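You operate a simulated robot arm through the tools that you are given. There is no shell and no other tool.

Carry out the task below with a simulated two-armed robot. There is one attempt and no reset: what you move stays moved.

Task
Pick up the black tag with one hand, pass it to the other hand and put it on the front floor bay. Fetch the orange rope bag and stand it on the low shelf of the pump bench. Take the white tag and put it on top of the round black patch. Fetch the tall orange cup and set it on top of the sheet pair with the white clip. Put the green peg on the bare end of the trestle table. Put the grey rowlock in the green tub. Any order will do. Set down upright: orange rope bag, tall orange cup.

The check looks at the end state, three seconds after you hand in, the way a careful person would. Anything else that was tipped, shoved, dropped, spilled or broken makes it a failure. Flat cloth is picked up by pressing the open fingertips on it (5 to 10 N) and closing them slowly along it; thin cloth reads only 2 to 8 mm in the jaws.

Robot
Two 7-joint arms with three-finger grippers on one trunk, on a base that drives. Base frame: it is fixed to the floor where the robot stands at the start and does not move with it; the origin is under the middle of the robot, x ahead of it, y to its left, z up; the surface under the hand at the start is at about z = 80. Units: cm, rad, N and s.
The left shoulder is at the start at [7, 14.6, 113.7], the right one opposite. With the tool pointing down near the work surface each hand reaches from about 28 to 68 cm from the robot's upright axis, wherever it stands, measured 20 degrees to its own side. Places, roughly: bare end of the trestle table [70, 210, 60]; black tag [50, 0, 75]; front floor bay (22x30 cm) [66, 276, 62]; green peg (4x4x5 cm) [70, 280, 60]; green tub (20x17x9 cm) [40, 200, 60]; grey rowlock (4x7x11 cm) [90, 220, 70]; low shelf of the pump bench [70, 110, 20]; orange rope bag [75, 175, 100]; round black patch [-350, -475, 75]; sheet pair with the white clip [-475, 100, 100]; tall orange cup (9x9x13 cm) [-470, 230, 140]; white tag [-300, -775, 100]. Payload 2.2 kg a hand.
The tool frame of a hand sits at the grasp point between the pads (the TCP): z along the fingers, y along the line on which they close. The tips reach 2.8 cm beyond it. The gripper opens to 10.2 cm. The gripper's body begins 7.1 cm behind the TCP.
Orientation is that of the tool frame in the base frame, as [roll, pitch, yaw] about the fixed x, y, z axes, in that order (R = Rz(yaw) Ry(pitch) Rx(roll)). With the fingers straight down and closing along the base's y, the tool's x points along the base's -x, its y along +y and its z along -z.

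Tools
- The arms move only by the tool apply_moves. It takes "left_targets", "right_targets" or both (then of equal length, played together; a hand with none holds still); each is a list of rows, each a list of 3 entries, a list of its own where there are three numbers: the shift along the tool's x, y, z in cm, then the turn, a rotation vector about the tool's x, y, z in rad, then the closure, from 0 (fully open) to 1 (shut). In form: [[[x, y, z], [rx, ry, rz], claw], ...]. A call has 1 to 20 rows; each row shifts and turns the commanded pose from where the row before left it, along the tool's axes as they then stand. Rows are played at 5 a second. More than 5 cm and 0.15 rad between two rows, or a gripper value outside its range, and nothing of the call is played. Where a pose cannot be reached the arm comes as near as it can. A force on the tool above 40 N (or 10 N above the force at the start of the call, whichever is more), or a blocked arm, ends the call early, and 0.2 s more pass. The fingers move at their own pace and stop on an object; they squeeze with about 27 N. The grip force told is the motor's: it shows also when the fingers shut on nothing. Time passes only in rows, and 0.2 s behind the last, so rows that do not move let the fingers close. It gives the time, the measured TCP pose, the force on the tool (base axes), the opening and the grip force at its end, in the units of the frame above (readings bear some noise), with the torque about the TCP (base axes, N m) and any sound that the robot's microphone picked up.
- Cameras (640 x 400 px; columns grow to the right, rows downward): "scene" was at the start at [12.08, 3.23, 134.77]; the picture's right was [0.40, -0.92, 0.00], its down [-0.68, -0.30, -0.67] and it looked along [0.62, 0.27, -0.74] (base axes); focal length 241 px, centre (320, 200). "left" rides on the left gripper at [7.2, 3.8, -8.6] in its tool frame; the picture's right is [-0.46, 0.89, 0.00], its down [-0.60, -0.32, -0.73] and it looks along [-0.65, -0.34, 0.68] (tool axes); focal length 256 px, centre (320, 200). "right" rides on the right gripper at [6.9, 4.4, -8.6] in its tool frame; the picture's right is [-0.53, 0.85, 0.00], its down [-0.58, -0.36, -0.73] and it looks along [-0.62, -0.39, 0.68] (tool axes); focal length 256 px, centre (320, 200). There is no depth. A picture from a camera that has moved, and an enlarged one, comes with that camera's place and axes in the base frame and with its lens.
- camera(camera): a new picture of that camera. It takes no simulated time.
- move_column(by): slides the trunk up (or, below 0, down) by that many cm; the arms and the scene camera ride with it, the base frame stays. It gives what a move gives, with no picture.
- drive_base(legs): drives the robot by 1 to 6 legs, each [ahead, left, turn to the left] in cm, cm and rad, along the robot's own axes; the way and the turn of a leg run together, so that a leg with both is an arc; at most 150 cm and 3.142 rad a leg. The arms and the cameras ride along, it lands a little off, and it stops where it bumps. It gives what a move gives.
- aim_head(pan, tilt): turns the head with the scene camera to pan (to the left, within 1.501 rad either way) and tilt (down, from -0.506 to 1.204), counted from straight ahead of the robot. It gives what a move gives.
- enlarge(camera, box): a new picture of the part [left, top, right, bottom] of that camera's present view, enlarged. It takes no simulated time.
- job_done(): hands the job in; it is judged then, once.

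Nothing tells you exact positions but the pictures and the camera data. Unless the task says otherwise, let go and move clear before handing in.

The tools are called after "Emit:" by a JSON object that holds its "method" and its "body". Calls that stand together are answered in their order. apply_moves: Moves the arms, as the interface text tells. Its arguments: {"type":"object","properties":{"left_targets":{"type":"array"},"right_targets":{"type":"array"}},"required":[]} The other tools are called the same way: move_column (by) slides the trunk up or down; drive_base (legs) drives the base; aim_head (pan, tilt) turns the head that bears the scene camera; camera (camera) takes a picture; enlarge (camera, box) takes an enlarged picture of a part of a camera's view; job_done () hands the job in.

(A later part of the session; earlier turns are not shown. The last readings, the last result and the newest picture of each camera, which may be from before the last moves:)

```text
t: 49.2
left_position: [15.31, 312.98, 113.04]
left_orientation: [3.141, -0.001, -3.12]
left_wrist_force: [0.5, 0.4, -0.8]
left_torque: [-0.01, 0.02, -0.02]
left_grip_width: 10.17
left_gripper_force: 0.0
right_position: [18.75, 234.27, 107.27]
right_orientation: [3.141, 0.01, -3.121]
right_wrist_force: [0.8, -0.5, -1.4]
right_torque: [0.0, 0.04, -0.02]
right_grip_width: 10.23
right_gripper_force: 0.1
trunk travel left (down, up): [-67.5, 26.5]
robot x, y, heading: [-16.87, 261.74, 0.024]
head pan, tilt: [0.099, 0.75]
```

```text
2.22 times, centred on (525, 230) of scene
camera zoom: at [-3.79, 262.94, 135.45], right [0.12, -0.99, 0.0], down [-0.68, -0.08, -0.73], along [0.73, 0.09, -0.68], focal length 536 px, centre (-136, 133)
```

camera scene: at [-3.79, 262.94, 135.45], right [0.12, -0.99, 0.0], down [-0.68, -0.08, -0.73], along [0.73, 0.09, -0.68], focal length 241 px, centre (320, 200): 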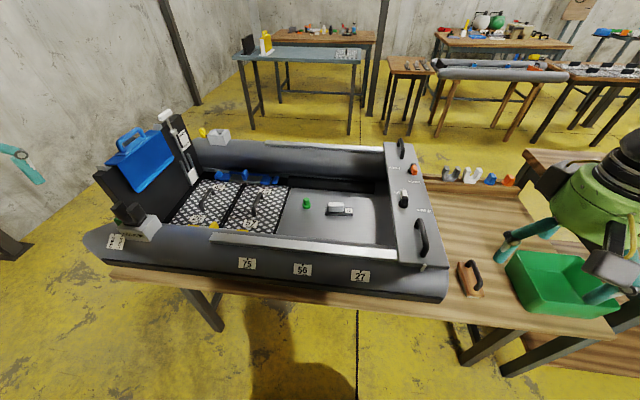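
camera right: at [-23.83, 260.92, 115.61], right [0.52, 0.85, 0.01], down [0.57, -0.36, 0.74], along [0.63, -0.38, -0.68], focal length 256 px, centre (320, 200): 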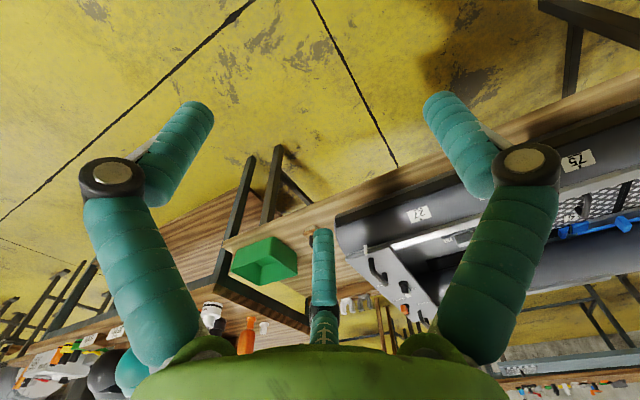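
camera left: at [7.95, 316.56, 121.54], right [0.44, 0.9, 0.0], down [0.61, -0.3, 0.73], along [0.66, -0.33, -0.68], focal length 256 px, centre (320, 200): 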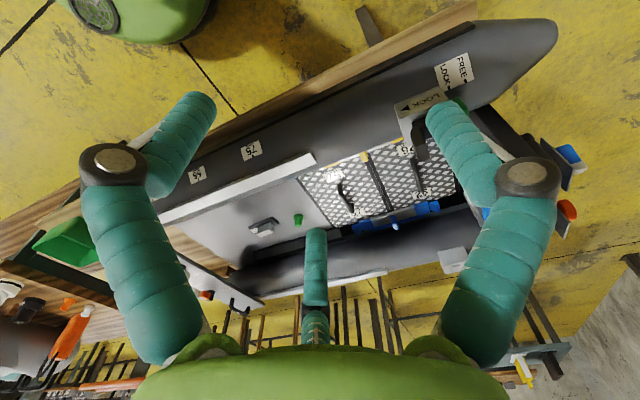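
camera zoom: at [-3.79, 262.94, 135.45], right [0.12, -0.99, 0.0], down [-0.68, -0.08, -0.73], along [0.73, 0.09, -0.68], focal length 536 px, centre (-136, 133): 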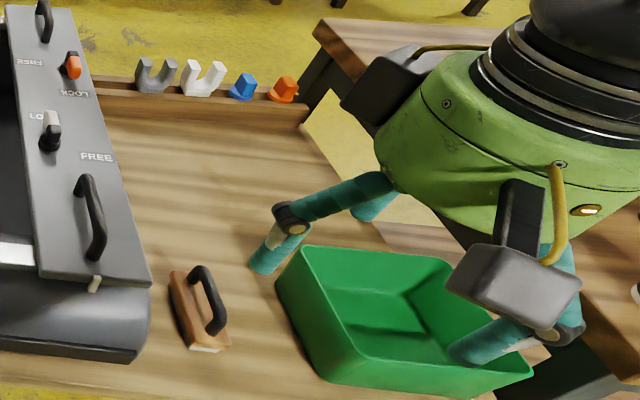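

The bare bay between mat 57 and the dashboard (holding the green peg at about [68.7, 277.6]) is the front floor bay; the white "27" block also lies near it. I check my own base's footprint relative to the table edge.

Emit:
{"method": "aim_head", "body": {"pan": 0.0, "tilt": 1.2}}

Emit:
{"method": "camera", "body": {"camera": "scene"}}

Emit:
{"method": "aim_head", "body": {"pan": -0.7, "tilt": 0.8}}

Emit:
{"method": "camera", "body": {"camera": "scene"}}

Emit:
{"method": "enlarge", "body": {"camera": "left", "box": [200, 140, 400, 280]}}

```text
t: 50.1
left_position: [15.22, 312.95, 113.1]
left_orientation: [-3.141, 0.001, -3.118]
left_wrist_force: [0.3, 0.3, 0.1]
left_torque: [-0.02, 0.01, 0.01]
left_grip_width: 10.22
left_gripper_force: 0.0
right_position: [18.65, 234.25, 107.3]
right_orientation: [3.141, 0.011, -3.118]
right_wrist_force: [0.5, -0.6, -0.6]
right_torque: [0.03, -0.02, 0.0]
right_grip_width: 10.18
right_gripper_force: 0.0
trunk travel left (down, up): [-67.5, 26.5]
robot x, y, heading: [-16.99, 261.67, 0.024]
head pan, tilt: [0.0, 1.201]
```

```text
taken
camera scene: at [-6.47, 262.04, 132.28], right [0.02, -1.0, 0.0], down [-0.93, -0.02, -0.36], along [0.36, 0.01, -0.93], focal length 241 px, centre (320, 200)
```

scene: 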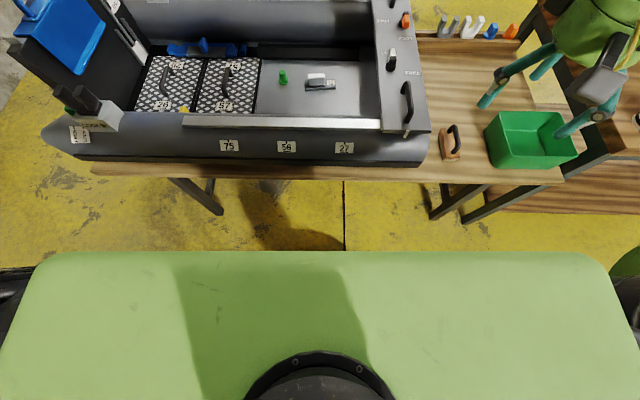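

```text
t: 51.2
left_position: [15.17, 312.95, 113.0]
left_orientation: [3.141, 0.001, -3.12]
left_wrist_force: [0.0, 0.7, -0.3]
left_torque: [0.04, -0.01, 0.03]
left_grip_width: 10.19
left_gripper_force: 0.1
right_position: [18.68, 234.21, 107.3]
right_orientation: [3.142, 0.01, -3.119]
right_wrist_force: [-0.9, 0.2, -0.8]
right_torque: [0.02, 0.02, 0.02]
right_grip_width: 10.2
right_gripper_force: 0.1
trunk travel left (down, up): [-67.5, 26.5]
robot x, y, heading: [-16.88, 261.83, 0.023]
head pan, tilt: [-0.7, 0.799]
```

```text
taken
camera scene: at [-5.77, 256.87, 135.05], right [-0.63, -0.78, 0.0], down [-0.56, 0.45, -0.7], along [0.54, -0.44, -0.72], focal length 241 px, centre (320, 200)
```

scene: 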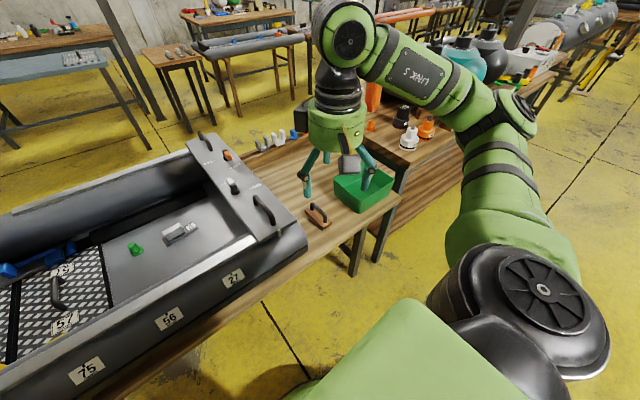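

```text
2.86 times, centred on (300, 210) of left
camera zoom: at [7.91, 316.55, 121.56], right [0.44, 0.9, 0.0], down [0.61, -0.3, 0.73], along [0.66, -0.33, -0.68], focal length 731 px, centre (377, 171)
```

zoom: 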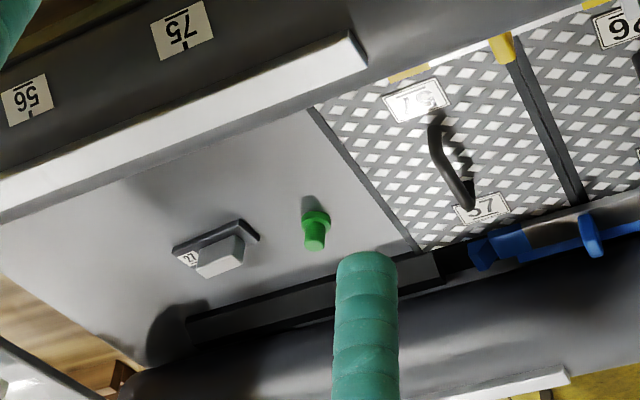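

My torso's front edge is about 16 cm ahead of my axis, so I can stand at x≈3. I'll first get the green peg with the left hand: drive in, bring the left hand above the peg, then look with its camera.

Emit:
{"method": "drive_base", "body": {"legs": [[20, -6.5, -0.02]]}}

Emit:
{"method": "apply_moves", "body": {"left_targets": [[[-3.3, -2.9, 0], [0, 0, 0], 0], [[-3.3, -2.9, 0], [0, 0, 0], 0], [[-3.3, -2.9, 0], [0, 0, 0], 0], [[-3.3, -2.9, 0], [0, 0, 0], 0], [[-3.3, -2.9, 0], [0, 0, 0], 0], [[-3.3, -2.9, 0], [0, 0, 0], 0], [[-3.3, -2.9, 0], [0, 0, 0], 0], [[-3.3, -2.9, 0], [0, 0, 0], 0], [[-3.3, -2.9, 0], [0, 0, 0], 0], [[-3.3, -2.9, 0], [0, 0, 0], 0], [[0, 0, 0], [0, 0, 0], 0]]}}

Emit:
{"method": "camera", "body": {"camera": "left"}}

```text
t: 52.8
left_position: [36.06, 306.07, 113.01]
left_orientation: [-3.141, 0.003, -3.139]
left_wrist_force: [0.6, 0.2, 0.1]
left_torque: [-0.02, 0.08, 0.01]
left_grip_width: 10.19
left_gripper_force: 0.1
right_position: [37.72, 227.35, 107.35]
right_orientation: [-3.141, 0.013, -3.141]
right_wrist_force: [-0.5, -0.2, 0.1]
right_torque: [0.02, 0.01, 0.0]
right_grip_width: 10.18
right_gripper_force: 0.1
trunk travel left (down, up): [-67.5, 26.5]
robot x, y, heading: [2.43, 255.37, 0.005]
head pan, tilt: [-0.7, 0.799]
```

```text
t: 55.2
left_position: [59.65, 281.23, 110.43]
left_orientation: [3.14, 0.005, -3.138]
left_wrist_force: [-1.3, -0.3, 0.7]
left_torque: [0.02, -0.02, -0.01]
left_grip_width: 10.2
left_gripper_force: 0.0
left hand out of reach, approached as far as the arm can: row 8, 9, 10
right_position: [37.82, 227.47, 107.33]
right_orientation: [-3.14, 0.013, -3.14]
right_wrist_force: [0.4, 0.8, 0.5]
right_torque: [0.03, 0.0, -0.04]
right_grip_width: 10.21
right_gripper_force: 0.0
trunk travel left (down, up): [-67.5, 26.5]
robot x, y, heading: [2.83, 255.38, 0.001]
head pan, tilt: [-0.7, 0.799]
```

```text
taken
camera left: at [52.25, 284.9, 118.96], right [0.46, 0.89, 0.0], down [0.6, -0.32, 0.73], along [0.65, -0.34, -0.68], focal length 256 px, centre (320, 200)
```

left: 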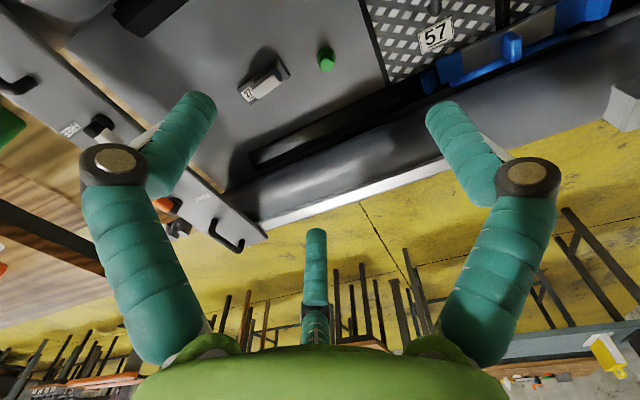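

The peg is at about [68.6, 277.9]. I am slightly short on reach, so I move 6 cm closer, then lower the trunk by 17 cm and check again.

Emit:
{"method": "drive_base", "body": {"legs": [[6.5, 0, 0]]}}

Emit:
{"method": "move_column", "body": {"by": -17}}

Emit:
{"method": "camera", "body": {"camera": "left"}}

```text
t: 56.2
left_position: [65.86, 281.06, 110.45]
left_orientation: [-3.141, 0.004, -3.138]
left_wrist_force: [-0.1, -0.4, 0.7]
left_torque: [0.0, -0.04, 0.01]
left_grip_width: 10.22
left_gripper_force: 0.1
right_position: [44.12, 227.27, 107.36]
right_orientation: [3.141, 0.015, 3.141]
right_wrist_force: [0.3, -0.5, -0.2]
right_torque: [-0.01, -0.02, -0.03]
right_grip_width: 10.19
right_gripper_force: 0.1
trunk travel left (down, up): [-67.5, 26.5]
robot x, y, heading: [9.35, 255.72, 0.004]
head pan, tilt: [-0.7, 0.799]
```

```text
t: 58.1
left_position: [65.98, 281.21, 93.53]
left_orientation: [-3.14, 0.002, -3.141]
left_wrist_force: [0.2, 0.3, 0.1]
left_torque: [0.01, 0.01, 0.0]
left_grip_width: 10.17
left_gripper_force: 0.0
right_position: [44.3, 227.37, 90.32]
right_orientation: [3.141, 0.013, 3.141]
right_wrist_force: [0.3, -0.3, -0.3]
right_torque: [0.02, -0.02, 0.0]
right_grip_width: 10.19
right_gripper_force: 0.1
trunk travel left (down, up): [-50.5, 43.5]
robot x, y, heading: [9.21, 255.36, -0.0]
head pan, tilt: [-0.7, 0.799]
```

```text
taken
camera left: at [58.72, 284.93, 101.98], right [0.46, 0.89, 0.0], down [0.6, -0.32, 0.73], along [0.65, -0.34, -0.68], focal length 256 px, centre (320, 200)
```

left: 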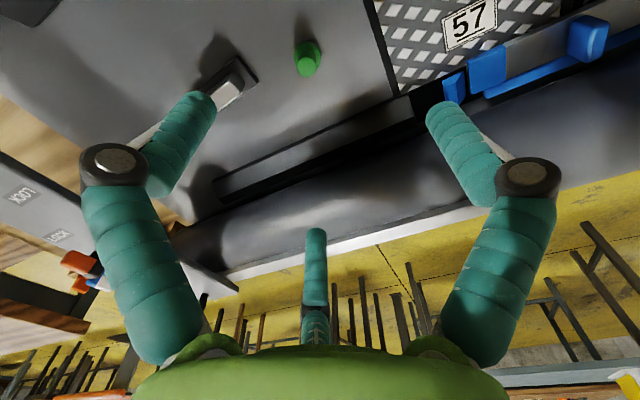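

Peg confirmed at about [68.4, 278.0]. I align above it and descend to just over it.

Emit:
{"method": "apply_moves", "body": {"left_targets": [[[0, 0, 3], [0, 0, 0], 0], [[0, 0, 4], [0, 0, 0], 0], [[0, 0, 4], [0, 0, 0], 0], [[0, 0, 0], [0, 0, 0], 0]]}}

Emit:
{"method": "camera", "body": {"camera": "left"}}

```text
t: 59.1
left_position: [65.83, 281.28, 82.26]
left_orientation: [-3.14, 0.003, -3.139]
left_wrist_force: [0.1, 0.7, 0.3]
left_torque: [-0.03, 0.0, -0.02]
left_grip_width: 10.21
left_gripper_force: 0.2
right_position: [44.19, 227.19, 90.35]
right_orientation: [-3.14, 0.012, 3.141]
right_wrist_force: [-0.1, 0.3, 1.0]
right_torque: [0.0, -0.03, 0.0]
right_grip_width: 10.18
right_gripper_force: 0.1
trunk travel left (down, up): [-50.5, 43.5]
robot x, y, heading: [9.66, 255.75, -0.002]
head pan, tilt: [-0.7, 0.799]
```

```text
taken
camera left: at [58.57, 285.08, 90.8], right [0.46, 0.89, 0.0], down [0.6, -0.32, 0.73], along [0.65, -0.34, -0.68], focal length 256 px, centre (320, 200)
```

left: 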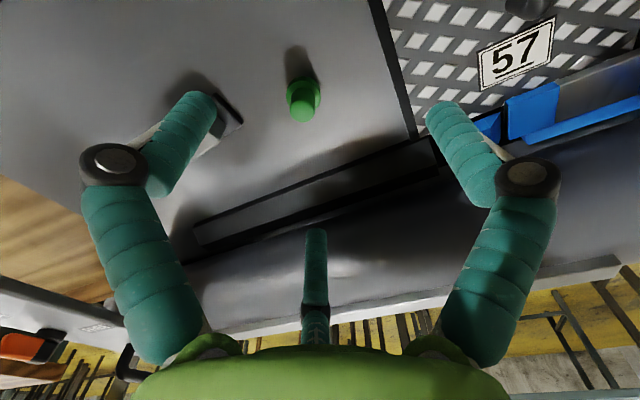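

Peg at about [68.75, 277.75]. I shift over it and go down part way, then look again.

Emit:
{"method": "apply_moves", "body": {"left_targets": [[[-2.9, -3.5, 0], [0, 0, 0], 0], [[0, 0, 4], [0, 0, 0], 0], [[0, 0, 4], [0, 0, 0], 0], [[0, 0, 4], [0, 0, 0], 0], [[0, 0, 0], [0, 0, 0], 0]]}}

Emit:
{"method": "camera", "body": {"camera": "left"}}

```text
t: 60.3
left_position: [63.59, 280.29, 71.84]
left_orientation: [-3.141, 0.006, -3.139]
left_wrist_force: [0.6, -0.6, -0.4]
left_torque: [0.01, -0.01, -0.01]
left_grip_width: 10.22
left_gripper_force: 0.1
left hand out of reach, approached as far as the arm can: row 1, 2, 3, 4
right_position: [44.22, 227.31, 90.21]
right_orientation: [-3.14, 0.013, -3.141]
right_wrist_force: [0.1, -1.2, -0.5]
right_torque: [0.0, 0.03, -0.01]
right_grip_width: 10.16
right_gripper_force: 0.0
trunk travel left (down, up): [-50.5, 43.5]
robot x, y, heading: [9.33, 255.53, 0.002]
head pan, tilt: [-0.7, 0.799]
```

```text
taken
camera left: at [56.28, 283.95, 80.27], right [0.46, 0.89, 0.0], down [0.6, -0.32, 0.73], along [0.65, -0.34, -0.68], focal length 256 px, centre (320, 200)
```

left: 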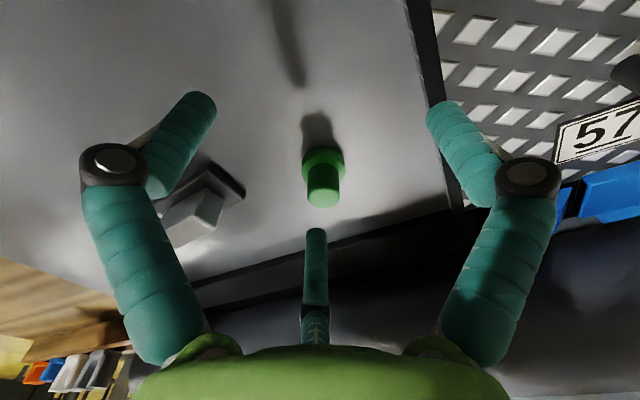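

The arm ran out of reach a few cm short. I raise slightly and drive 6 cm closer.

Emit:
{"method": "apply_moves", "body": {"left_targets": [[[0, 0, -3], [0, 0, 0], 0], [[0, 0, 0], [0, 0, 0], 0]]}}

Emit:
{"method": "drive_base", "body": {"legs": [[6, 0, 0]]}}

Emit:
{"method": "camera", "body": {"camera": "left"}}

```text
t: 60.9
left_position: [63.59, 280.32, 74.88]
left_orientation: [-3.141, 0.002, -3.139]
left_wrist_force: [-0.8, -0.6, -0.6]
left_torque: [0.0, 0.0, 0.0]
left_grip_width: 10.22
left_gripper_force: 0.0
right_position: [44.23, 227.43, 90.25]
right_orientation: [3.141, 0.009, 3.14]
right_wrist_force: [0.5, -0.1, -0.9]
right_torque: [-0.01, 0.02, 0.0]
right_grip_width: 10.2
right_gripper_force: 0.0
trunk travel left (down, up): [-50.5, 43.5]
robot x, y, heading: [9.49, 255.51, 0.002]
head pan, tilt: [-0.7, 0.799]
```

```text
t: 61.9
left_position: [69.23, 280.14, 74.8]
left_orientation: [3.14, 0.002, 3.141]
left_wrist_force: [1.0, -0.4, -0.6]
left_torque: [0.0, 0.05, -0.01]
left_grip_width: 10.18
left_gripper_force: 0.1
right_position: [50.11, 227.29, 90.31]
right_orientation: [3.141, 0.012, 3.141]
right_wrist_force: [-0.6, -0.3, -0.1]
right_torque: [-0.02, 0.06, 0.06]
right_grip_width: 10.2
right_gripper_force: 0.0
trunk travel left (down, up): [-50.5, 43.5]
robot x, y, heading: [14.95, 255.87, 0.003]
head pan, tilt: [-0.7, 0.799]
```

```text
taken
camera left: at [62.16, 283.96, 83.4], right [0.47, 0.89, 0.0], down [0.6, -0.32, 0.73], along [0.65, -0.34, -0.68], focal length 256 px, centre (320, 200)
```

left: 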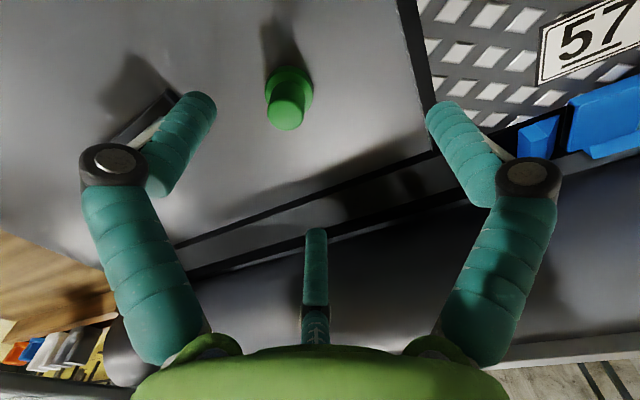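

Peg at [68.9, 277.7]. I align and go down to grasp height (TCP z ≈ 65.4) with open fingers.

Emit:
{"method": "apply_moves", "body": {"left_targets": [[[0.3, -2.45, 0], [0, 0, 0], 0], [[0, 0, 3], [0, 0, 0], 0], [[0, 0, 3], [0, 0, 0], 0], [[0, 0, 2], [0, 0, 0], 0], [[0, 0, 1.2], [0, 0, 0], 0], [[0, 0, 0], [0, 0, 0], 0]]}}

Emit:
{"method": "camera", "body": {"camera": "left"}}

```text
t: 63.3
left_position: [66.33, 279.39, 67.73]
left_orientation: [-3.141, 0.005, 3.141]
left_wrist_force: [0.6, -0.4, 0.5]
left_torque: [-0.03, -0.02, 0.0]
left_grip_width: 10.2
left_gripper_force: 0.0
left hand out of reach, approached as far as the arm can: row 2, 3, 4, 5
right_position: [50.01, 227.25, 90.33]
right_orientation: [3.141, 0.013, 3.141]
right_wrist_force: [-0.1, -0.5, -0.1]
right_torque: [-0.01, 0.02, -0.02]
right_grip_width: 10.18
right_gripper_force: 0.0
trunk travel left (down, up): [-50.5, 43.5]
robot x, y, heading: [15.16, 255.46, -0.005]
head pan, tilt: [-0.7, 0.799]
```

```text
taken
camera left: at [59.0, 283.24, 76.21], right [0.46, 0.89, 0.0], down [0.6, -0.32, 0.73], along [0.65, -0.34, -0.68], focal length 256 px, centre (320, 200)
```

left: 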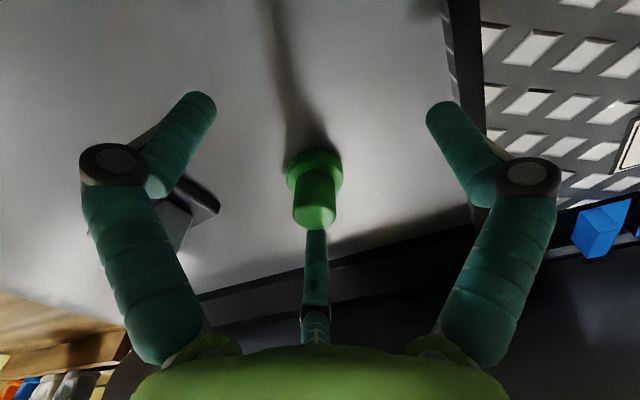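

Reach shrinks as the hand goes lower relative to the shoulder, so I should lower the trunk more while raising both hands by the same amount.

Emit:
{"method": "apply_moves", "body": {"left_targets": [[[0, 0, -4.8], [0, 0, 0], 0], [[0, 0, -4.8], [0, 0, 0], 0], [[0, 0, -4.8], [0, 0, 0], 0], [[0, 0, 0], [0, 0, 0], 0]], "right_targets": [[[0, -1, -4.8], [0, 0, 0], 0], [[0, -1, -4.8], [0, 0, 0], 0], [[0, -1, -4.8], [0, 0, 0], 0], [[0, 0, 0], [0, 0, 0], 0]]}}

Emit:
{"method": "move_column", "body": {"by": -13}}

Emit:
{"method": "camera", "body": {"camera": "left"}}

Emit:
{"method": "camera", "body": {"camera": "scene"}}

```text
t: 64.3
left_position: [66.26, 279.47, 82.04]
left_orientation: [-3.141, 0.003, 3.141]
left_wrist_force: [0.5, 0.1, -0.6]
left_torque: [0.03, 0.05, -0.02]
left_grip_width: 10.19
left_gripper_force: 0.1
right_position: [50.2, 224.03, 104.62]
right_orientation: [3.141, 0.009, 3.141]
right_wrist_force: [0.9, 1.1, -0.4]
right_torque: [0.0, 0.04, -0.02]
right_grip_width: 10.17
right_gripper_force: 0.0
trunk travel left (down, up): [-50.5, 43.5]
robot x, y, heading: [15.14, 255.14, 0.004]
head pan, tilt: [-0.7, 0.799]
```

```text
t: 65.8
left_position: [66.24, 279.46, 69.05]
left_orientation: [-3.14, 0.004, 3.14]
left_wrist_force: [0.0, 0.5, -0.5]
left_torque: [-0.02, 0.04, -0.03]
left_grip_width: 10.19
left_gripper_force: 0.1
right_position: [49.97, 224.08, 91.63]
right_orientation: [3.14, 0.012, 3.141]
right_wrist_force: [0.7, 0.7, 0.3]
right_torque: [0.02, 0.0, -0.01]
right_grip_width: 10.2
right_gripper_force: 0.0
trunk travel left (down, up): [-37.5, 56.5]
robot x, y, heading: [14.82, 255.56, -0.0]
head pan, tilt: [-0.7, 0.799]
```

```text
taken
camera left: at [58.98, 283.2, 77.6], right [0.47, 0.89, 0.0], down [0.6, -0.32, 0.73], along [0.65, -0.34, -0.68], focal length 256 px, centre (320, 200)
```

left: 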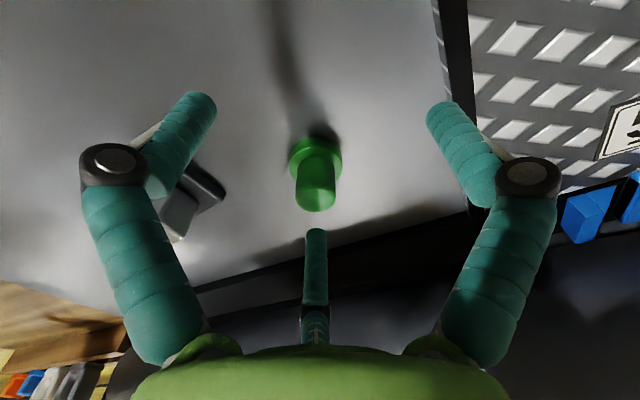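

```text
taken
camera scene: at [26.08, 250.37, 105.06], right [-0.64, -0.77, 0.0], down [-0.55, 0.46, -0.7], along [0.53, -0.45, -0.72], focal length 241 px, centre (320, 200)
```

scene: 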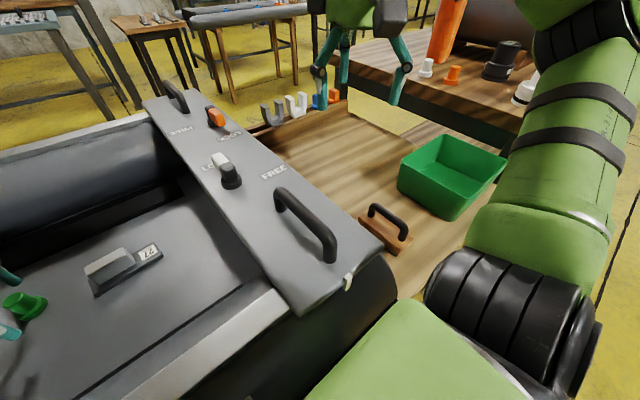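

I raise 2 cm, shift over the peg at [68.85, 277.7], then descend.

Emit:
{"method": "apply_moves", "body": {"left_targets": [[[0, 0, -2], [0, 0, 0], 0], [[-2.6, -1.76, 0], [0, 0, 0], 0], [[0, 0, 2], [0, 0, 0], 0], [[0, 0, 2], [0, 0, 0], 0], [[0, 0, 1.5], [0, 0, 0], 0], [[0, 0, 0], [0, 0, 0], 0]]}}

Emit:
{"method": "camera", "body": {"camera": "left"}}

```text
t: 67.2
left_position: [68.71, 277.76, 65.6]
left_orientation: [3.141, 0.004, -3.142]
left_wrist_force: [-0.7, 0.2, -0.2]
left_torque: [0.0, -0.01, -0.01]
left_grip_width: 10.2
left_gripper_force: 0.0
right_position: [50.09, 224.11, 91.61]
right_orientation: [-3.141, 0.012, 3.141]
right_wrist_force: [-0.4, -0.5, 0.8]
right_torque: [-0.04, -0.01, -0.01]
right_grip_width: 10.2
right_gripper_force: 0.1
trunk travel left (down, up): [-37.5, 56.5]
robot x, y, heading: [15.11, 255.88, 0.005]
head pan, tilt: [-0.7, 0.799]
```

```text
taken
camera left: at [61.56, 281.52, 74.14], right [0.46, 0.89, 0.0], down [0.6, -0.32, 0.73], along [0.65, -0.34, -0.68], focal length 256 px, centre (320, 200)
```

left: 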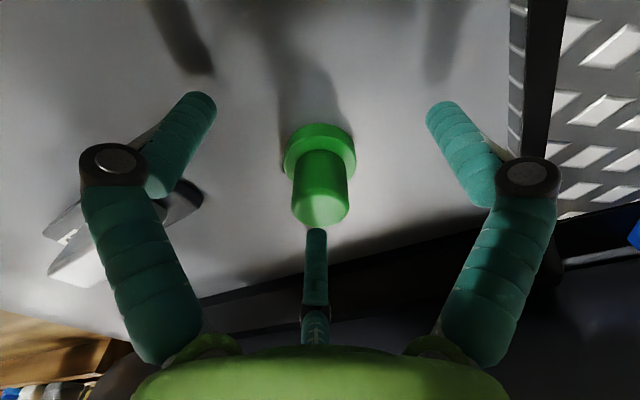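

The peg is centred between the fingers. I raise 0.8 cm to grip the knob above its flange and close.

Emit:
{"method": "apply_moves", "body": {"left_targets": [[[0, 0, -0.7], [0, 0, 0], 0], [[0, 0, 0], [0, 0, 0], 0.3], [[0, 0, 0], [0, 0, 0], 0.6], [[0, 0, 0], [0, 0, 0], 1], [[0, 0, 0], [0, 0, 0], 1], [[0, 0, 0], [0, 0, 0], 1]]}}

Emit:
{"method": "camera", "body": {"camera": "left"}}

```text
t: 68.7
left_position: [68.81, 277.71, 66.29]
left_orientation: [-3.141, 0.005, -3.141]
left_wrist_force: [-0.1, 0.0, 1.7]
left_torque: [0.02, -0.01, 0.01]
left_grip_width: 3.61
left_gripper_force: 26.9
right_position: [50.07, 224.03, 91.71]
right_orientation: [-3.141, 0.013, 3.141]
right_wrist_force: [-0.8, 0.2, 0.1]
right_torque: [0.02, -0.07, 0.01]
right_grip_width: 10.22
right_gripper_force: 0.1
trunk travel left (down, up): [-37.5, 56.5]
robot x, y, heading: [14.97, 255.55, -0.001]
head pan, tilt: [-0.7, 0.799]
```

```text
taken
camera left: at [61.53, 281.49, 74.86], right [0.46, 0.89, 0.0], down [0.6, -0.32, 0.73], along [0.65, -0.34, -0.68], focal length 256 px, centre (320, 200)
```

left: 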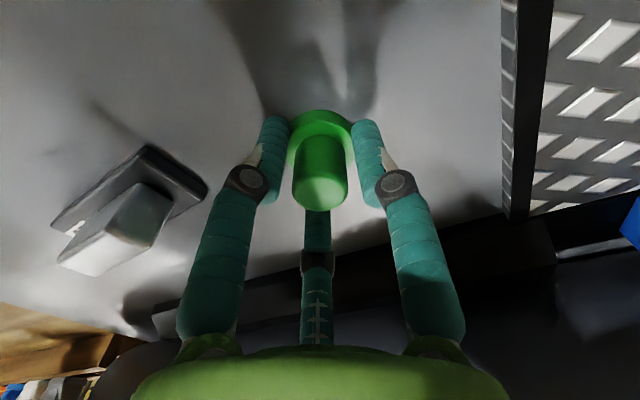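

Gripped at 3.6 cm with full force. I lift straight up and check that the peg comes along.

Emit:
{"method": "apply_moves", "body": {"left_targets": [[[0, 0, -1], [0, 0, 0], 1], [[0, 0, -2], [0, 0, 0], 1], [[0, 0, -4], [0, 0, 0], 1], [[0, 0, -4], [0, 0, 0], 1], [[0, 0, -4], [0, 0, 0], 1], [[0, 0, -4], [0, 0, 0], 1], [[0, 0, -4], [0, 0, 0], 1], [[0, 0, 0], [0, 0, 0], 1]]}}

Emit:
{"method": "camera", "body": {"camera": "left"}}

```text
t: 70.5
left_position: [67.58, 278.8, 87.69]
left_orientation: [-3.141, 0.005, -3.14]
left_wrist_force: [-0.5, 0.2, -1.0]
left_torque: [0.02, 0.03, 0.01]
left_grip_width: 3.59
left_gripper_force: 27.3
left hand out of reach, approached as far as the arm can: row 6, 7
right_position: [50.17, 223.98, 91.73]
right_orientation: [3.141, 0.01, 3.14]
right_wrist_force: [0.4, 0.2, -0.1]
right_torque: [-0.02, 0.0, 0.01]
right_grip_width: 10.2
right_gripper_force: 0.1
trunk travel left (down, up): [-37.5, 56.5]
robot x, y, heading: [15.22, 255.25, 0.0]
head pan, tilt: [-0.7, 0.799]
```

```text
taken
camera left: at [60.35, 282.6, 96.22], right [0.46, 0.89, 0.0], down [0.6, -0.32, 0.73], along [0.65, -0.34, -0.68], focal length 256 px, centre (320, 200)
```

left: 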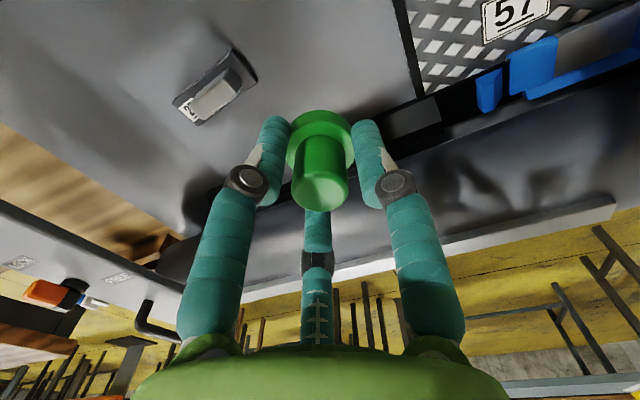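

The peg is held. I raise the trunk to clear the dashboard handles, then drive right and turn so the left arm can reach the bare end of the table around [67, 214].

Emit:
{"method": "move_column", "body": {"by": 15}}

Emit:
{"method": "drive_base", "body": {"legs": [[-8, 0, 0], [0, -33, 0], [0, 0, -0.7]]}}

Emit:
{"method": "aim_head", "body": {"pan": 0.4, "tilt": 0.7}}

Emit:
{"method": "camera", "body": {"camera": "scene"}}

Emit:
{"method": "camera", "body": {"camera": "left"}}

```text
t: 72.2
left_position: [67.62, 278.72, 102.7]
left_orientation: [-3.14, 0.006, -3.141]
left_wrist_force: [-0.7, 0.7, -0.5]
left_torque: [0.01, -0.02, -0.02]
left_grip_width: 3.6
left_gripper_force: 27.2
right_position: [50.08, 224.05, 106.6]
right_orientation: [3.141, 0.012, 3.139]
right_wrist_force: [0.0, -0.2, -0.3]
right_torque: [0.0, -0.01, 0.04]
right_grip_width: 10.2
right_gripper_force: 0.0
trunk travel left (down, up): [-52.5, 41.5]
robot x, y, heading: [15.33, 255.28, 0.001]
head pan, tilt: [-0.7, 0.799]
```

```text
t: 76.9
left_position: [61.9, 206.29, 102.61]
left_orientation: [-3.14, 0.005, 2.442]
left_wrist_force: [-0.1, 0.1, -0.3]
left_torque: [0.0, 0.01, 0.01]
left_grip_width: 3.58
left_gripper_force: 27.5
right_position: [13.49, 175.72, 106.63]
right_orientation: [-3.141, 0.013, 2.44]
right_wrist_force: [0.4, -0.4, 0.6]
right_torque: [-0.01, 0.02, -0.01]
right_grip_width: 10.21
right_gripper_force: 0.1
trunk travel left (down, up): [-52.5, 41.5]
robot x, y, heading: [6.99, 221.9, -0.701]
head pan, tilt: [-0.7, 0.799]
```

```text
t: 78.2
left_position: [62.13, 206.32, 102.62]
left_orientation: [-3.138, 0.005, 2.441]
left_wrist_force: [-0.1, -0.4, -0.7]
left_torque: [0.02, 0.02, 0.01]
left_grip_width: 3.6
left_gripper_force: 27.3
right_position: [13.46, 175.61, 106.76]
right_orientation: [3.141, 0.013, 2.442]
right_wrist_force: [-0.5, -0.4, 0.8]
right_torque: [-0.04, 0.02, 0.01]
right_grip_width: 10.18
right_gripper_force: 0.0
trunk travel left (down, up): [-52.5, 41.5]
robot x, y, heading: [6.96, 222.53, -0.698]
head pan, tilt: [0.4, 0.7]
```

```text
taken
camera scene: at [18.68, 216.56, 120.87], right [-0.29, -0.96, 0.0], down [-0.62, 0.19, -0.76], along [0.73, -0.23, -0.64], focal length 241 px, centre (320, 200)
```

scene: 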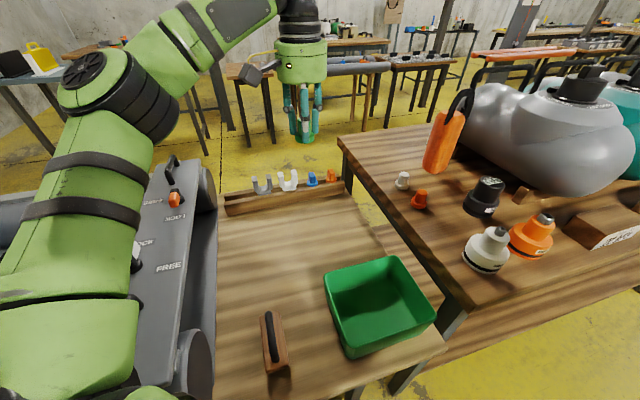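

```text
taken
camera left: at [58.92, 213.86, 111.24], right [0.93, 0.38, 0.0], down [0.26, -0.63, 0.73], along [0.28, -0.68, -0.68], focal length 256 px, centre (320, 200)
```

left: 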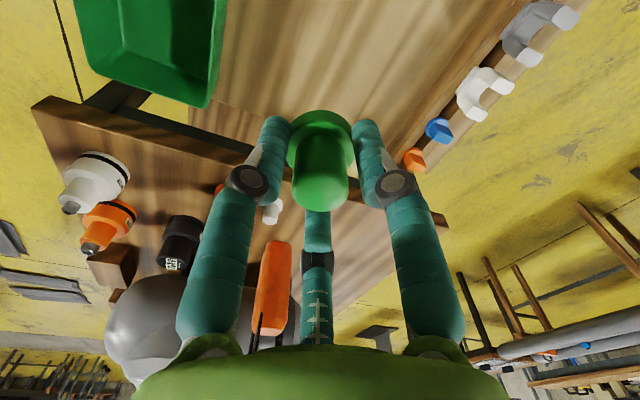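

I see the bare end between the dashboard and the tub; [65.5, 213] is clear. I shift the hand there, lower the trunk 8 cm, and start descending.

Emit:
{"method": "apply_moves", "body": {"left_targets": [[[0.8, 3.7, 0], [0, 0, 0], 1], [[0.85, 3.7, 0], [0, 0, 0], 1], [[0, 0, 0], [0, 0, 0], 1]]}}

Emit:
{"method": "move_column", "body": {"by": -8}}

Emit:
{"method": "apply_moves", "body": {"left_targets": [[[0, 0, 4.5], [0, 0, 0], 1], [[0, 0, 4.5], [0, 0, 0], 1], [[0, 0, 4.5], [0, 0, 0], 1], [[0, 0, 4.5], [0, 0, 0], 1], [[0, 0, 4.5], [0, 0, 0], 1], [[0, 0, 0], [0, 0, 0], 1]]}}

Emit:
{"method": "camera", "body": {"camera": "left"}}

Emit:
{"method": "camera", "body": {"camera": "scene"}}

```text
t: 79.0
left_position: [65.25, 213.02, 102.71]
left_orientation: [-3.14, 0.004, 2.443]
left_wrist_force: [0.3, -0.7, -0.4]
left_torque: [0.0, 0.02, -0.02]
left_grip_width: 3.6
left_gripper_force: 27.4
right_position: [13.32, 175.54, 106.66]
right_orientation: [3.142, 0.011, 2.442]
right_wrist_force: [-0.2, -0.2, 0.4]
right_torque: [0.0, 0.01, -0.01]
right_grip_width: 10.18
right_gripper_force: 0.0
trunk travel left (down, up): [-52.5, 41.5]
robot x, y, heading: [7.26, 222.36, -0.697]
head pan, tilt: [0.4, 0.7]
```

```text
t: 80.2
left_position: [65.35, 213.09, 94.64]
left_orientation: [-3.139, 0.006, 2.444]
left_wrist_force: [0.7, -0.1, -0.5]
left_torque: [0.01, -0.01, 0.02]
left_grip_width: 3.6
left_gripper_force: 26.8
right_position: [13.42, 175.61, 98.67]
right_orientation: [3.14, 0.012, 2.443]
right_wrist_force: [0.5, -0.6, 0.2]
right_torque: [0.0, -0.01, 0.03]
right_grip_width: 10.22
right_gripper_force: 0.0
trunk travel left (down, up): [-44.5, 49.5]
robot x, y, heading: [7.1, 221.92, -0.693]
head pan, tilt: [0.4, 0.7]
```

```text
t: 81.6
left_position: [65.27, 212.81, 72.24]
left_orientation: [-3.139, 0.006, 2.445]
left_wrist_force: [0.2, 0.8, -0.6]
left_torque: [-0.03, -0.02, 0.0]
left_grip_width: 3.62
left_gripper_force: 27.3
right_position: [13.47, 175.61, 98.71]
right_orientation: [3.142, 0.011, 2.442]
right_wrist_force: [0.2, 0.2, 0.4]
right_torque: [-0.02, 0.01, 0.03]
right_grip_width: 10.19
right_gripper_force: 0.2
trunk travel left (down, up): [-44.5, 49.5]
robot x, y, heading: [6.78, 222.23, -0.698]
head pan, tilt: [0.4, 0.7]
```

```text
taken
camera left: at [62.19, 220.37, 80.84], right [0.93, 0.38, 0.0], down [0.26, -0.63, 0.73], along [0.28, -0.68, -0.68], focal length 256 px, centre (320, 200)
```

left: 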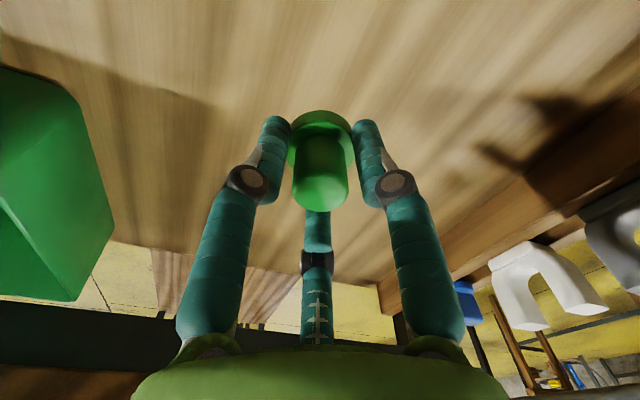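

```text
taken
camera scene: at [18.63, 216.58, 112.88], right [-0.29, -0.96, 0.0], down [-0.62, 0.19, -0.77], along [0.73, -0.22, -0.64], focal length 241 px, centre (320, 200)
```

scene: 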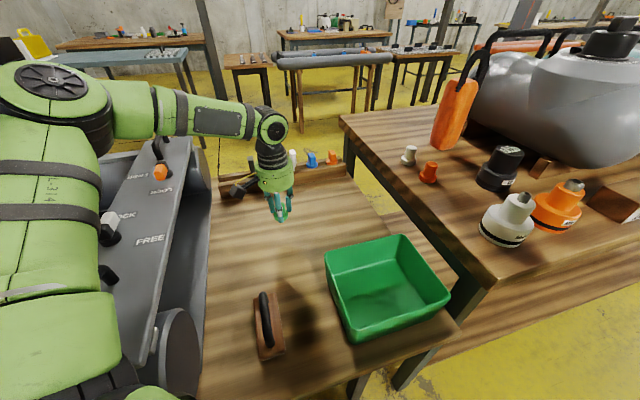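

Clear below. I descend the rest slowly, watching for contact of the peg base with the table.

Emit:
{"method": "apply_moves", "body": {"left_targets": [[[0, 0, 2], [0, 0, 0], 1], [[0, 0, 2], [0, 0, 0], 1], [[0, 0, 1.5], [0, 0, 0], 1], [[0, 0, 1], [0, 0, 0], 1], [[0, 0, 0.4], [0, 0, 0], 1], [[0, 0, 0], [0, 0, 0], 1]]}}

Emit:
{"method": "enlarge", "body": {"camera": "scene", "box": [220, 150, 340, 250]}}

```text
t: 83.0
left_position: [65.53, 212.82, 65.46]
left_orientation: [-3.14, 0.009, 2.442]
left_wrist_force: [1.6, -0.2, 6.7]
left_torque: [-0.03, -0.04, 0.0]
left_grip_width: 3.62
left_gripper_force: 26.7
right_position: [13.37, 175.76, 98.68]
right_orientation: [-3.141, 0.013, 2.442]
right_wrist_force: [0.3, 0.8, 0.1]
right_torque: [-0.02, 0.01, 0.02]
right_grip_width: 10.2
right_gripper_force: 0.0
trunk travel left (down, up): [-44.5, 49.5]
robot x, y, heading: [6.82, 222.53, -0.703]
head pan, tilt: [0.4, 0.7]
```

```text
4.00 times, centred on (280, 200) of scene
camera zoom: at [18.59, 216.59, 112.9], right [-0.29, -0.96, 0.0], down [-0.61, 0.19, -0.77], along [0.73, -0.23, -0.64], focal length 964 px, centre (480, 200)
```

zoom: 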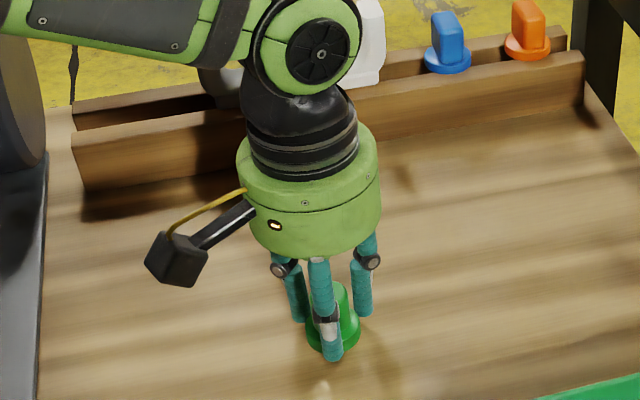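

Light contact (6.7 N): the peg stands on the table. I open gently and rise clear.

Emit:
{"method": "apply_moves", "body": {"left_targets": [[[0, 0, 0], [0, 0, 0], 0.7], [[0, 0, 0], [0, 0, 0], 0.4], [[0, 0, 0], [0, 0, 0], 0], [[0, 0, 0], [0, 0, 0], 0], [[0, 0, -2], [0, 0, 0], 0], [[0, 0, -4], [0, 0, 0], 0], [[0, 0, -4.5], [0, 0, 0], 0], [[0, 0, -4.5], [0, 0, 0], 0], [[0, 0, -4.5], [0, 0, 0], 0], [[0, 0, -4.5], [0, 0, 0], 0], [[0, 0, 0], [0, 0, 0], 0]]}}

Emit:
{"method": "camera", "body": {"camera": "left"}}

Emit:
{"method": "camera", "body": {"camera": "scene"}}

```text
t: 85.4
left_position: [65.4, 213.04, 89.25]
left_orientation: [-3.139, 0.002, 2.444]
left_wrist_force: [0.3, -0.1, -0.7]
left_torque: [0.02, 0.0, -0.03]
left_grip_width: 10.19
left_gripper_force: 0.0
right_position: [13.41, 175.64, 98.8]
right_orientation: [3.141, 0.013, 2.441]
right_wrist_force: [0.5, 0.0, 0.4]
right_torque: [-0.02, 0.01, 0.04]
right_grip_width: 10.18
right_gripper_force: 0.2
trunk travel left (down, up): [-44.5, 49.5]
robot x, y, heading: [6.75, 222.04, -0.697]
head pan, tilt: [0.4, 0.7]
```

```text
taken
camera left: at [62.35, 220.63, 97.85], right [0.93, 0.38, 0.0], down [0.26, -0.63, 0.73], along [0.28, -0.68, -0.68], focal length 256 px, centre (320, 200)
```

left: 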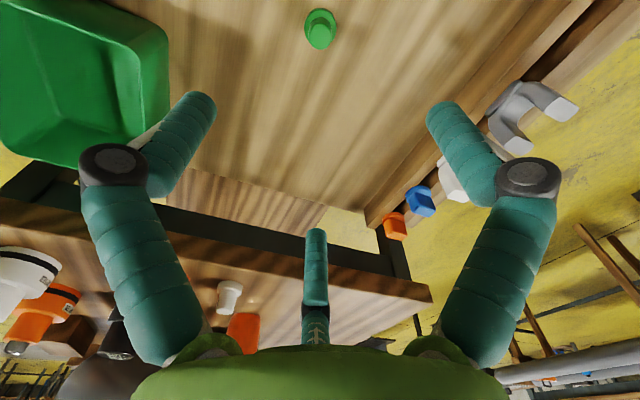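

```text
taken
camera scene: at [18.73, 216.57, 112.87], right [-0.29, -0.96, 0.0], down [-0.62, 0.19, -0.76], along [0.73, -0.22, -0.64], focal length 241 px, centre (320, 200)
```

scene: 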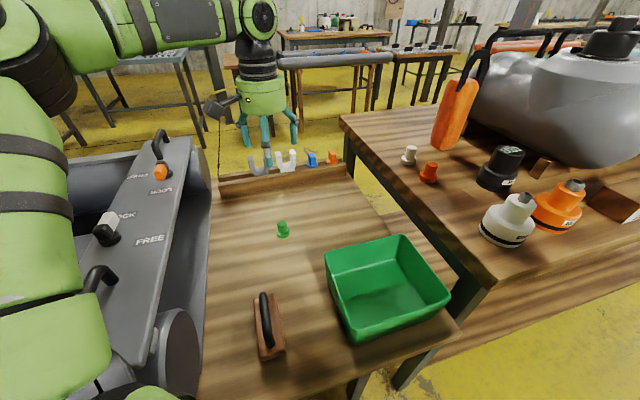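

The green peg stands on the bare end. Next the grey rowlock in the rack; I enlarge it in both cameras.

Emit:
{"method": "enlarge", "body": {"camera": "scene", "box": [210, 130, 350, 210]}}

Emit:
{"method": "enlarge", "body": {"camera": "left", "box": [360, 50, 600, 250]}}

```text
4.57 times, centred on (280, 170) of scene
camera zoom: at [18.73, 216.57, 112.87], right [-0.29, -0.96, 0.0], down [-0.62, 0.19, -0.76], along [0.73, -0.22, -0.64], focal length 1102 px, centre (503, 337)
```

zoom: 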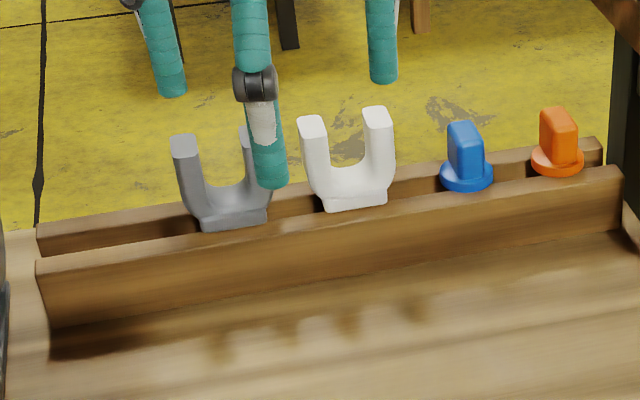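

```text
2.00 times, centred on (480, 150) of left
camera zoom: at [62.35, 220.63, 97.85], right [0.93, 0.38, 0.0], down [0.26, -0.63, 0.73], along [0.28, -0.68, -0.68], focal length 512 px, centre (0, 300)
```

zoom: 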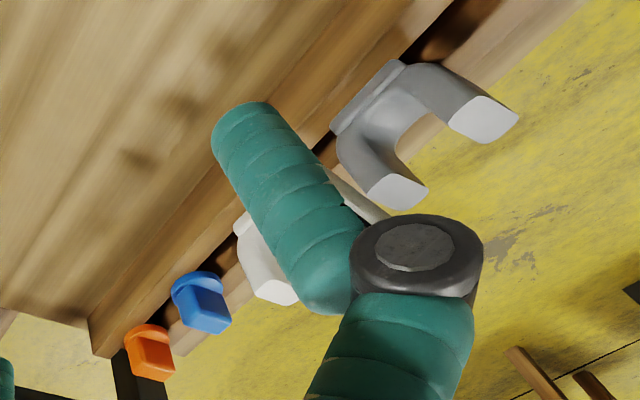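

The rowlock stands in the rack at about [89.7, 215.7], too far from this side, as is the rope bag. I'll retract, raise, and drive around the boat's bow end to the far side of the tables, where both are close.

Emit:
{"method": "move_column", "body": {"by": 22}}

Emit:
{"method": "apply_moves", "body": {"left_targets": [[[4.8, -1, 0], [0, 0, 0], 0], [[4.8, -1, 0], [0, 0, 0], 0], [[4.5, -1, 0], [0, 0, 0], 0], [[0, 0, 0], [0, 0, 0], 0]]}}

Emit:
{"method": "drive_base", "body": {"legs": [[-45, 0, 0], [0, 0, 2.27]]}}

Emit:
{"method": "aim_head", "body": {"pan": -0.4, "tilt": 0.45}}

Emit:
{"method": "camera", "body": {"camera": "scene"}}

```text
t: 87.8
left_position: [65.47, 212.97, 111.21]
left_orientation: [-3.139, 0.006, 2.443]
left_wrist_force: [-0.4, 0.0, 0.1]
left_torque: [-0.01, -0.03, 0.0]
left_grip_width: 10.2
left_gripper_force: 0.1
right_position: [13.43, 175.61, 120.74]
right_orientation: [-3.141, 0.012, 2.443]
right_wrist_force: [-0.2, -0.1, 0.2]
right_torque: [-0.05, -0.04, 0.04]
right_grip_width: 10.22
right_gripper_force: 0.1
trunk travel left (down, up): [-66.5, 27.5]
robot x, y, heading: [6.85, 222.13, -0.7]
head pan, tilt: [0.4, 0.7]
```

```text
t: 88.8
left_position: [52.72, 219.93, 111.1]
left_orientation: [-3.139, 0.003, 2.444]
left_wrist_force: [0.2, 0.3, -0.6]
left_torque: [0.02, 0.01, 0.0]
left_grip_width: 10.2
left_gripper_force: 0.1
right_position: [13.53, 175.7, 120.66]
right_orientation: [-3.141, 0.014, 2.442]
right_wrist_force: [0.4, -0.7, 0.4]
right_torque: [0.03, 0.04, 0.01]
right_grip_width: 10.18
right_gripper_force: 0.1
trunk travel left (down, up): [-66.5, 27.5]
robot x, y, heading: [6.63, 222.34, -0.699]
head pan, tilt: [0.4, 0.7]
```

```text
t: 96.9
left_position: [-55.85, 287.63, 111.18]
left_orientation: [-3.141, 0.006, -1.562]
left_wrist_force: [-0.2, -0.6, -0.4]
left_torque: [-0.01, 0.02, -0.01]
left_grip_width: 10.21
left_gripper_force: 0.1
right_position: [3.3, 286.77, 120.79]
right_orientation: [-3.141, 0.012, -1.561]
right_wrist_force: [0.4, 0.1, 0.2]
right_torque: [0.02, 0.01, -0.02]
right_grip_width: 10.19
right_gripper_force: 0.0
trunk travel left (down, up): [-66.5, 27.5]
robot x, y, heading: [-27.96, 251.64, 1.58]
head pan, tilt: [0.4, 0.7]
```

```text
t: 98.0
left_position: [-55.97, 287.78, 111.11]
left_orientation: [-3.141, 0.005, -1.56]
left_wrist_force: [-0.9, -0.6, 0.4]
left_torque: [0.01, 0.01, 0.0]
left_grip_width: 10.22
left_gripper_force: 0.1
right_position: [3.29, 286.64, 120.75]
right_orientation: [3.141, 0.012, -1.559]
right_wrist_force: [-0.1, 0.6, -0.4]
right_torque: [-0.01, 0.01, 0.01]
right_grip_width: 10.2
right_gripper_force: 0.1
trunk travel left (down, up): [-66.5, 27.5]
robot x, y, heading: [-27.69, 251.44, 1.581]
head pan, tilt: [-0.4, 0.45]
```

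```text
taken
camera scene: at [-24.5, 264.93, 137.09], right [0.93, -0.38, 0.0], down [-0.16, -0.4, -0.9], along [0.34, 0.83, -0.44], focal length 241 px, centre (320, 200)
```

scene: 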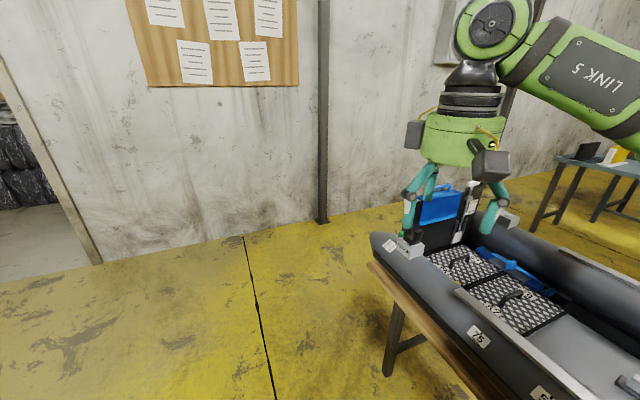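

The gap between the bow (y≈348) and the wall (y≈471) is about 120 cm, enough to pass in the middle. I drive through at y≈410.

Emit:
{"method": "drive_base", "body": {"legs": [[120, 0, 0], [38, 0, 0], [0, 0, -1.58]]}}

Emit:
{"method": "aim_head", "body": {"pan": -0.3, "tilt": 0.4}}

Emit:
{"method": "camera", "body": {"camera": "scene"}}

```text
t: 109.9
left_position: [7.52, 436.39, 111.16]
left_orientation: [-3.14, 0.005, -3.139]
left_wrist_force: [0.9, -0.1, -0.2]
left_torque: [0.02, -0.06, -0.02]
left_grip_width: 10.21
left_gripper_force: 0.1
right_position: [5.96, 377.42, 120.81]
right_orientation: [-3.142, 0.012, -3.14]
right_wrist_force: [0.0, -0.4, -0.6]
right_torque: [0.01, -0.04, 0.03]
right_grip_width: 10.19
right_gripper_force: 0.1
trunk travel left (down, up): [-66.5, 27.5]
robot x, y, heading: [-28.94, 408.45, 0.006]
head pan, tilt: [-0.4, 0.45]
```

```text
t: 110.6
left_position: [7.54, 436.5, 111.15]
left_orientation: [-3.139, 0.004, -3.141]
left_wrist_force: [0.2, 0.2, 0.3]
left_torque: [0.01, 0.0, -0.02]
left_grip_width: 10.21
left_gripper_force: 0.1
right_position: [6.01, 377.21, 120.72]
right_orientation: [3.14, 0.011, -3.14]
right_wrist_force: [-0.3, 1.4, 0.5]
right_torque: [0.01, 0.0, 0.0]
right_grip_width: 10.2
right_gripper_force: 0.0
trunk travel left (down, up): [-66.5, 27.5]
robot x, y, heading: [-29.47, 408.67, 0.001]
head pan, tilt: [-0.3, 0.4]
```

```text
taken
camera scene: at [-15.29, 405.96, 137.56], right [-0.29, -0.96, 0.0], down [-0.37, 0.11, -0.92], along [0.88, -0.27, -0.39], focal length 241 px, centre (320, 200)
```

scene: 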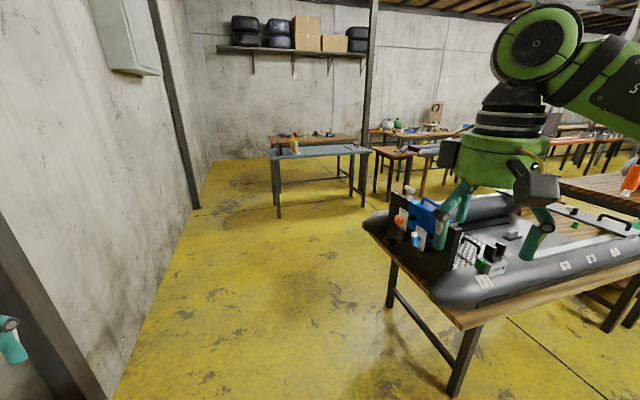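

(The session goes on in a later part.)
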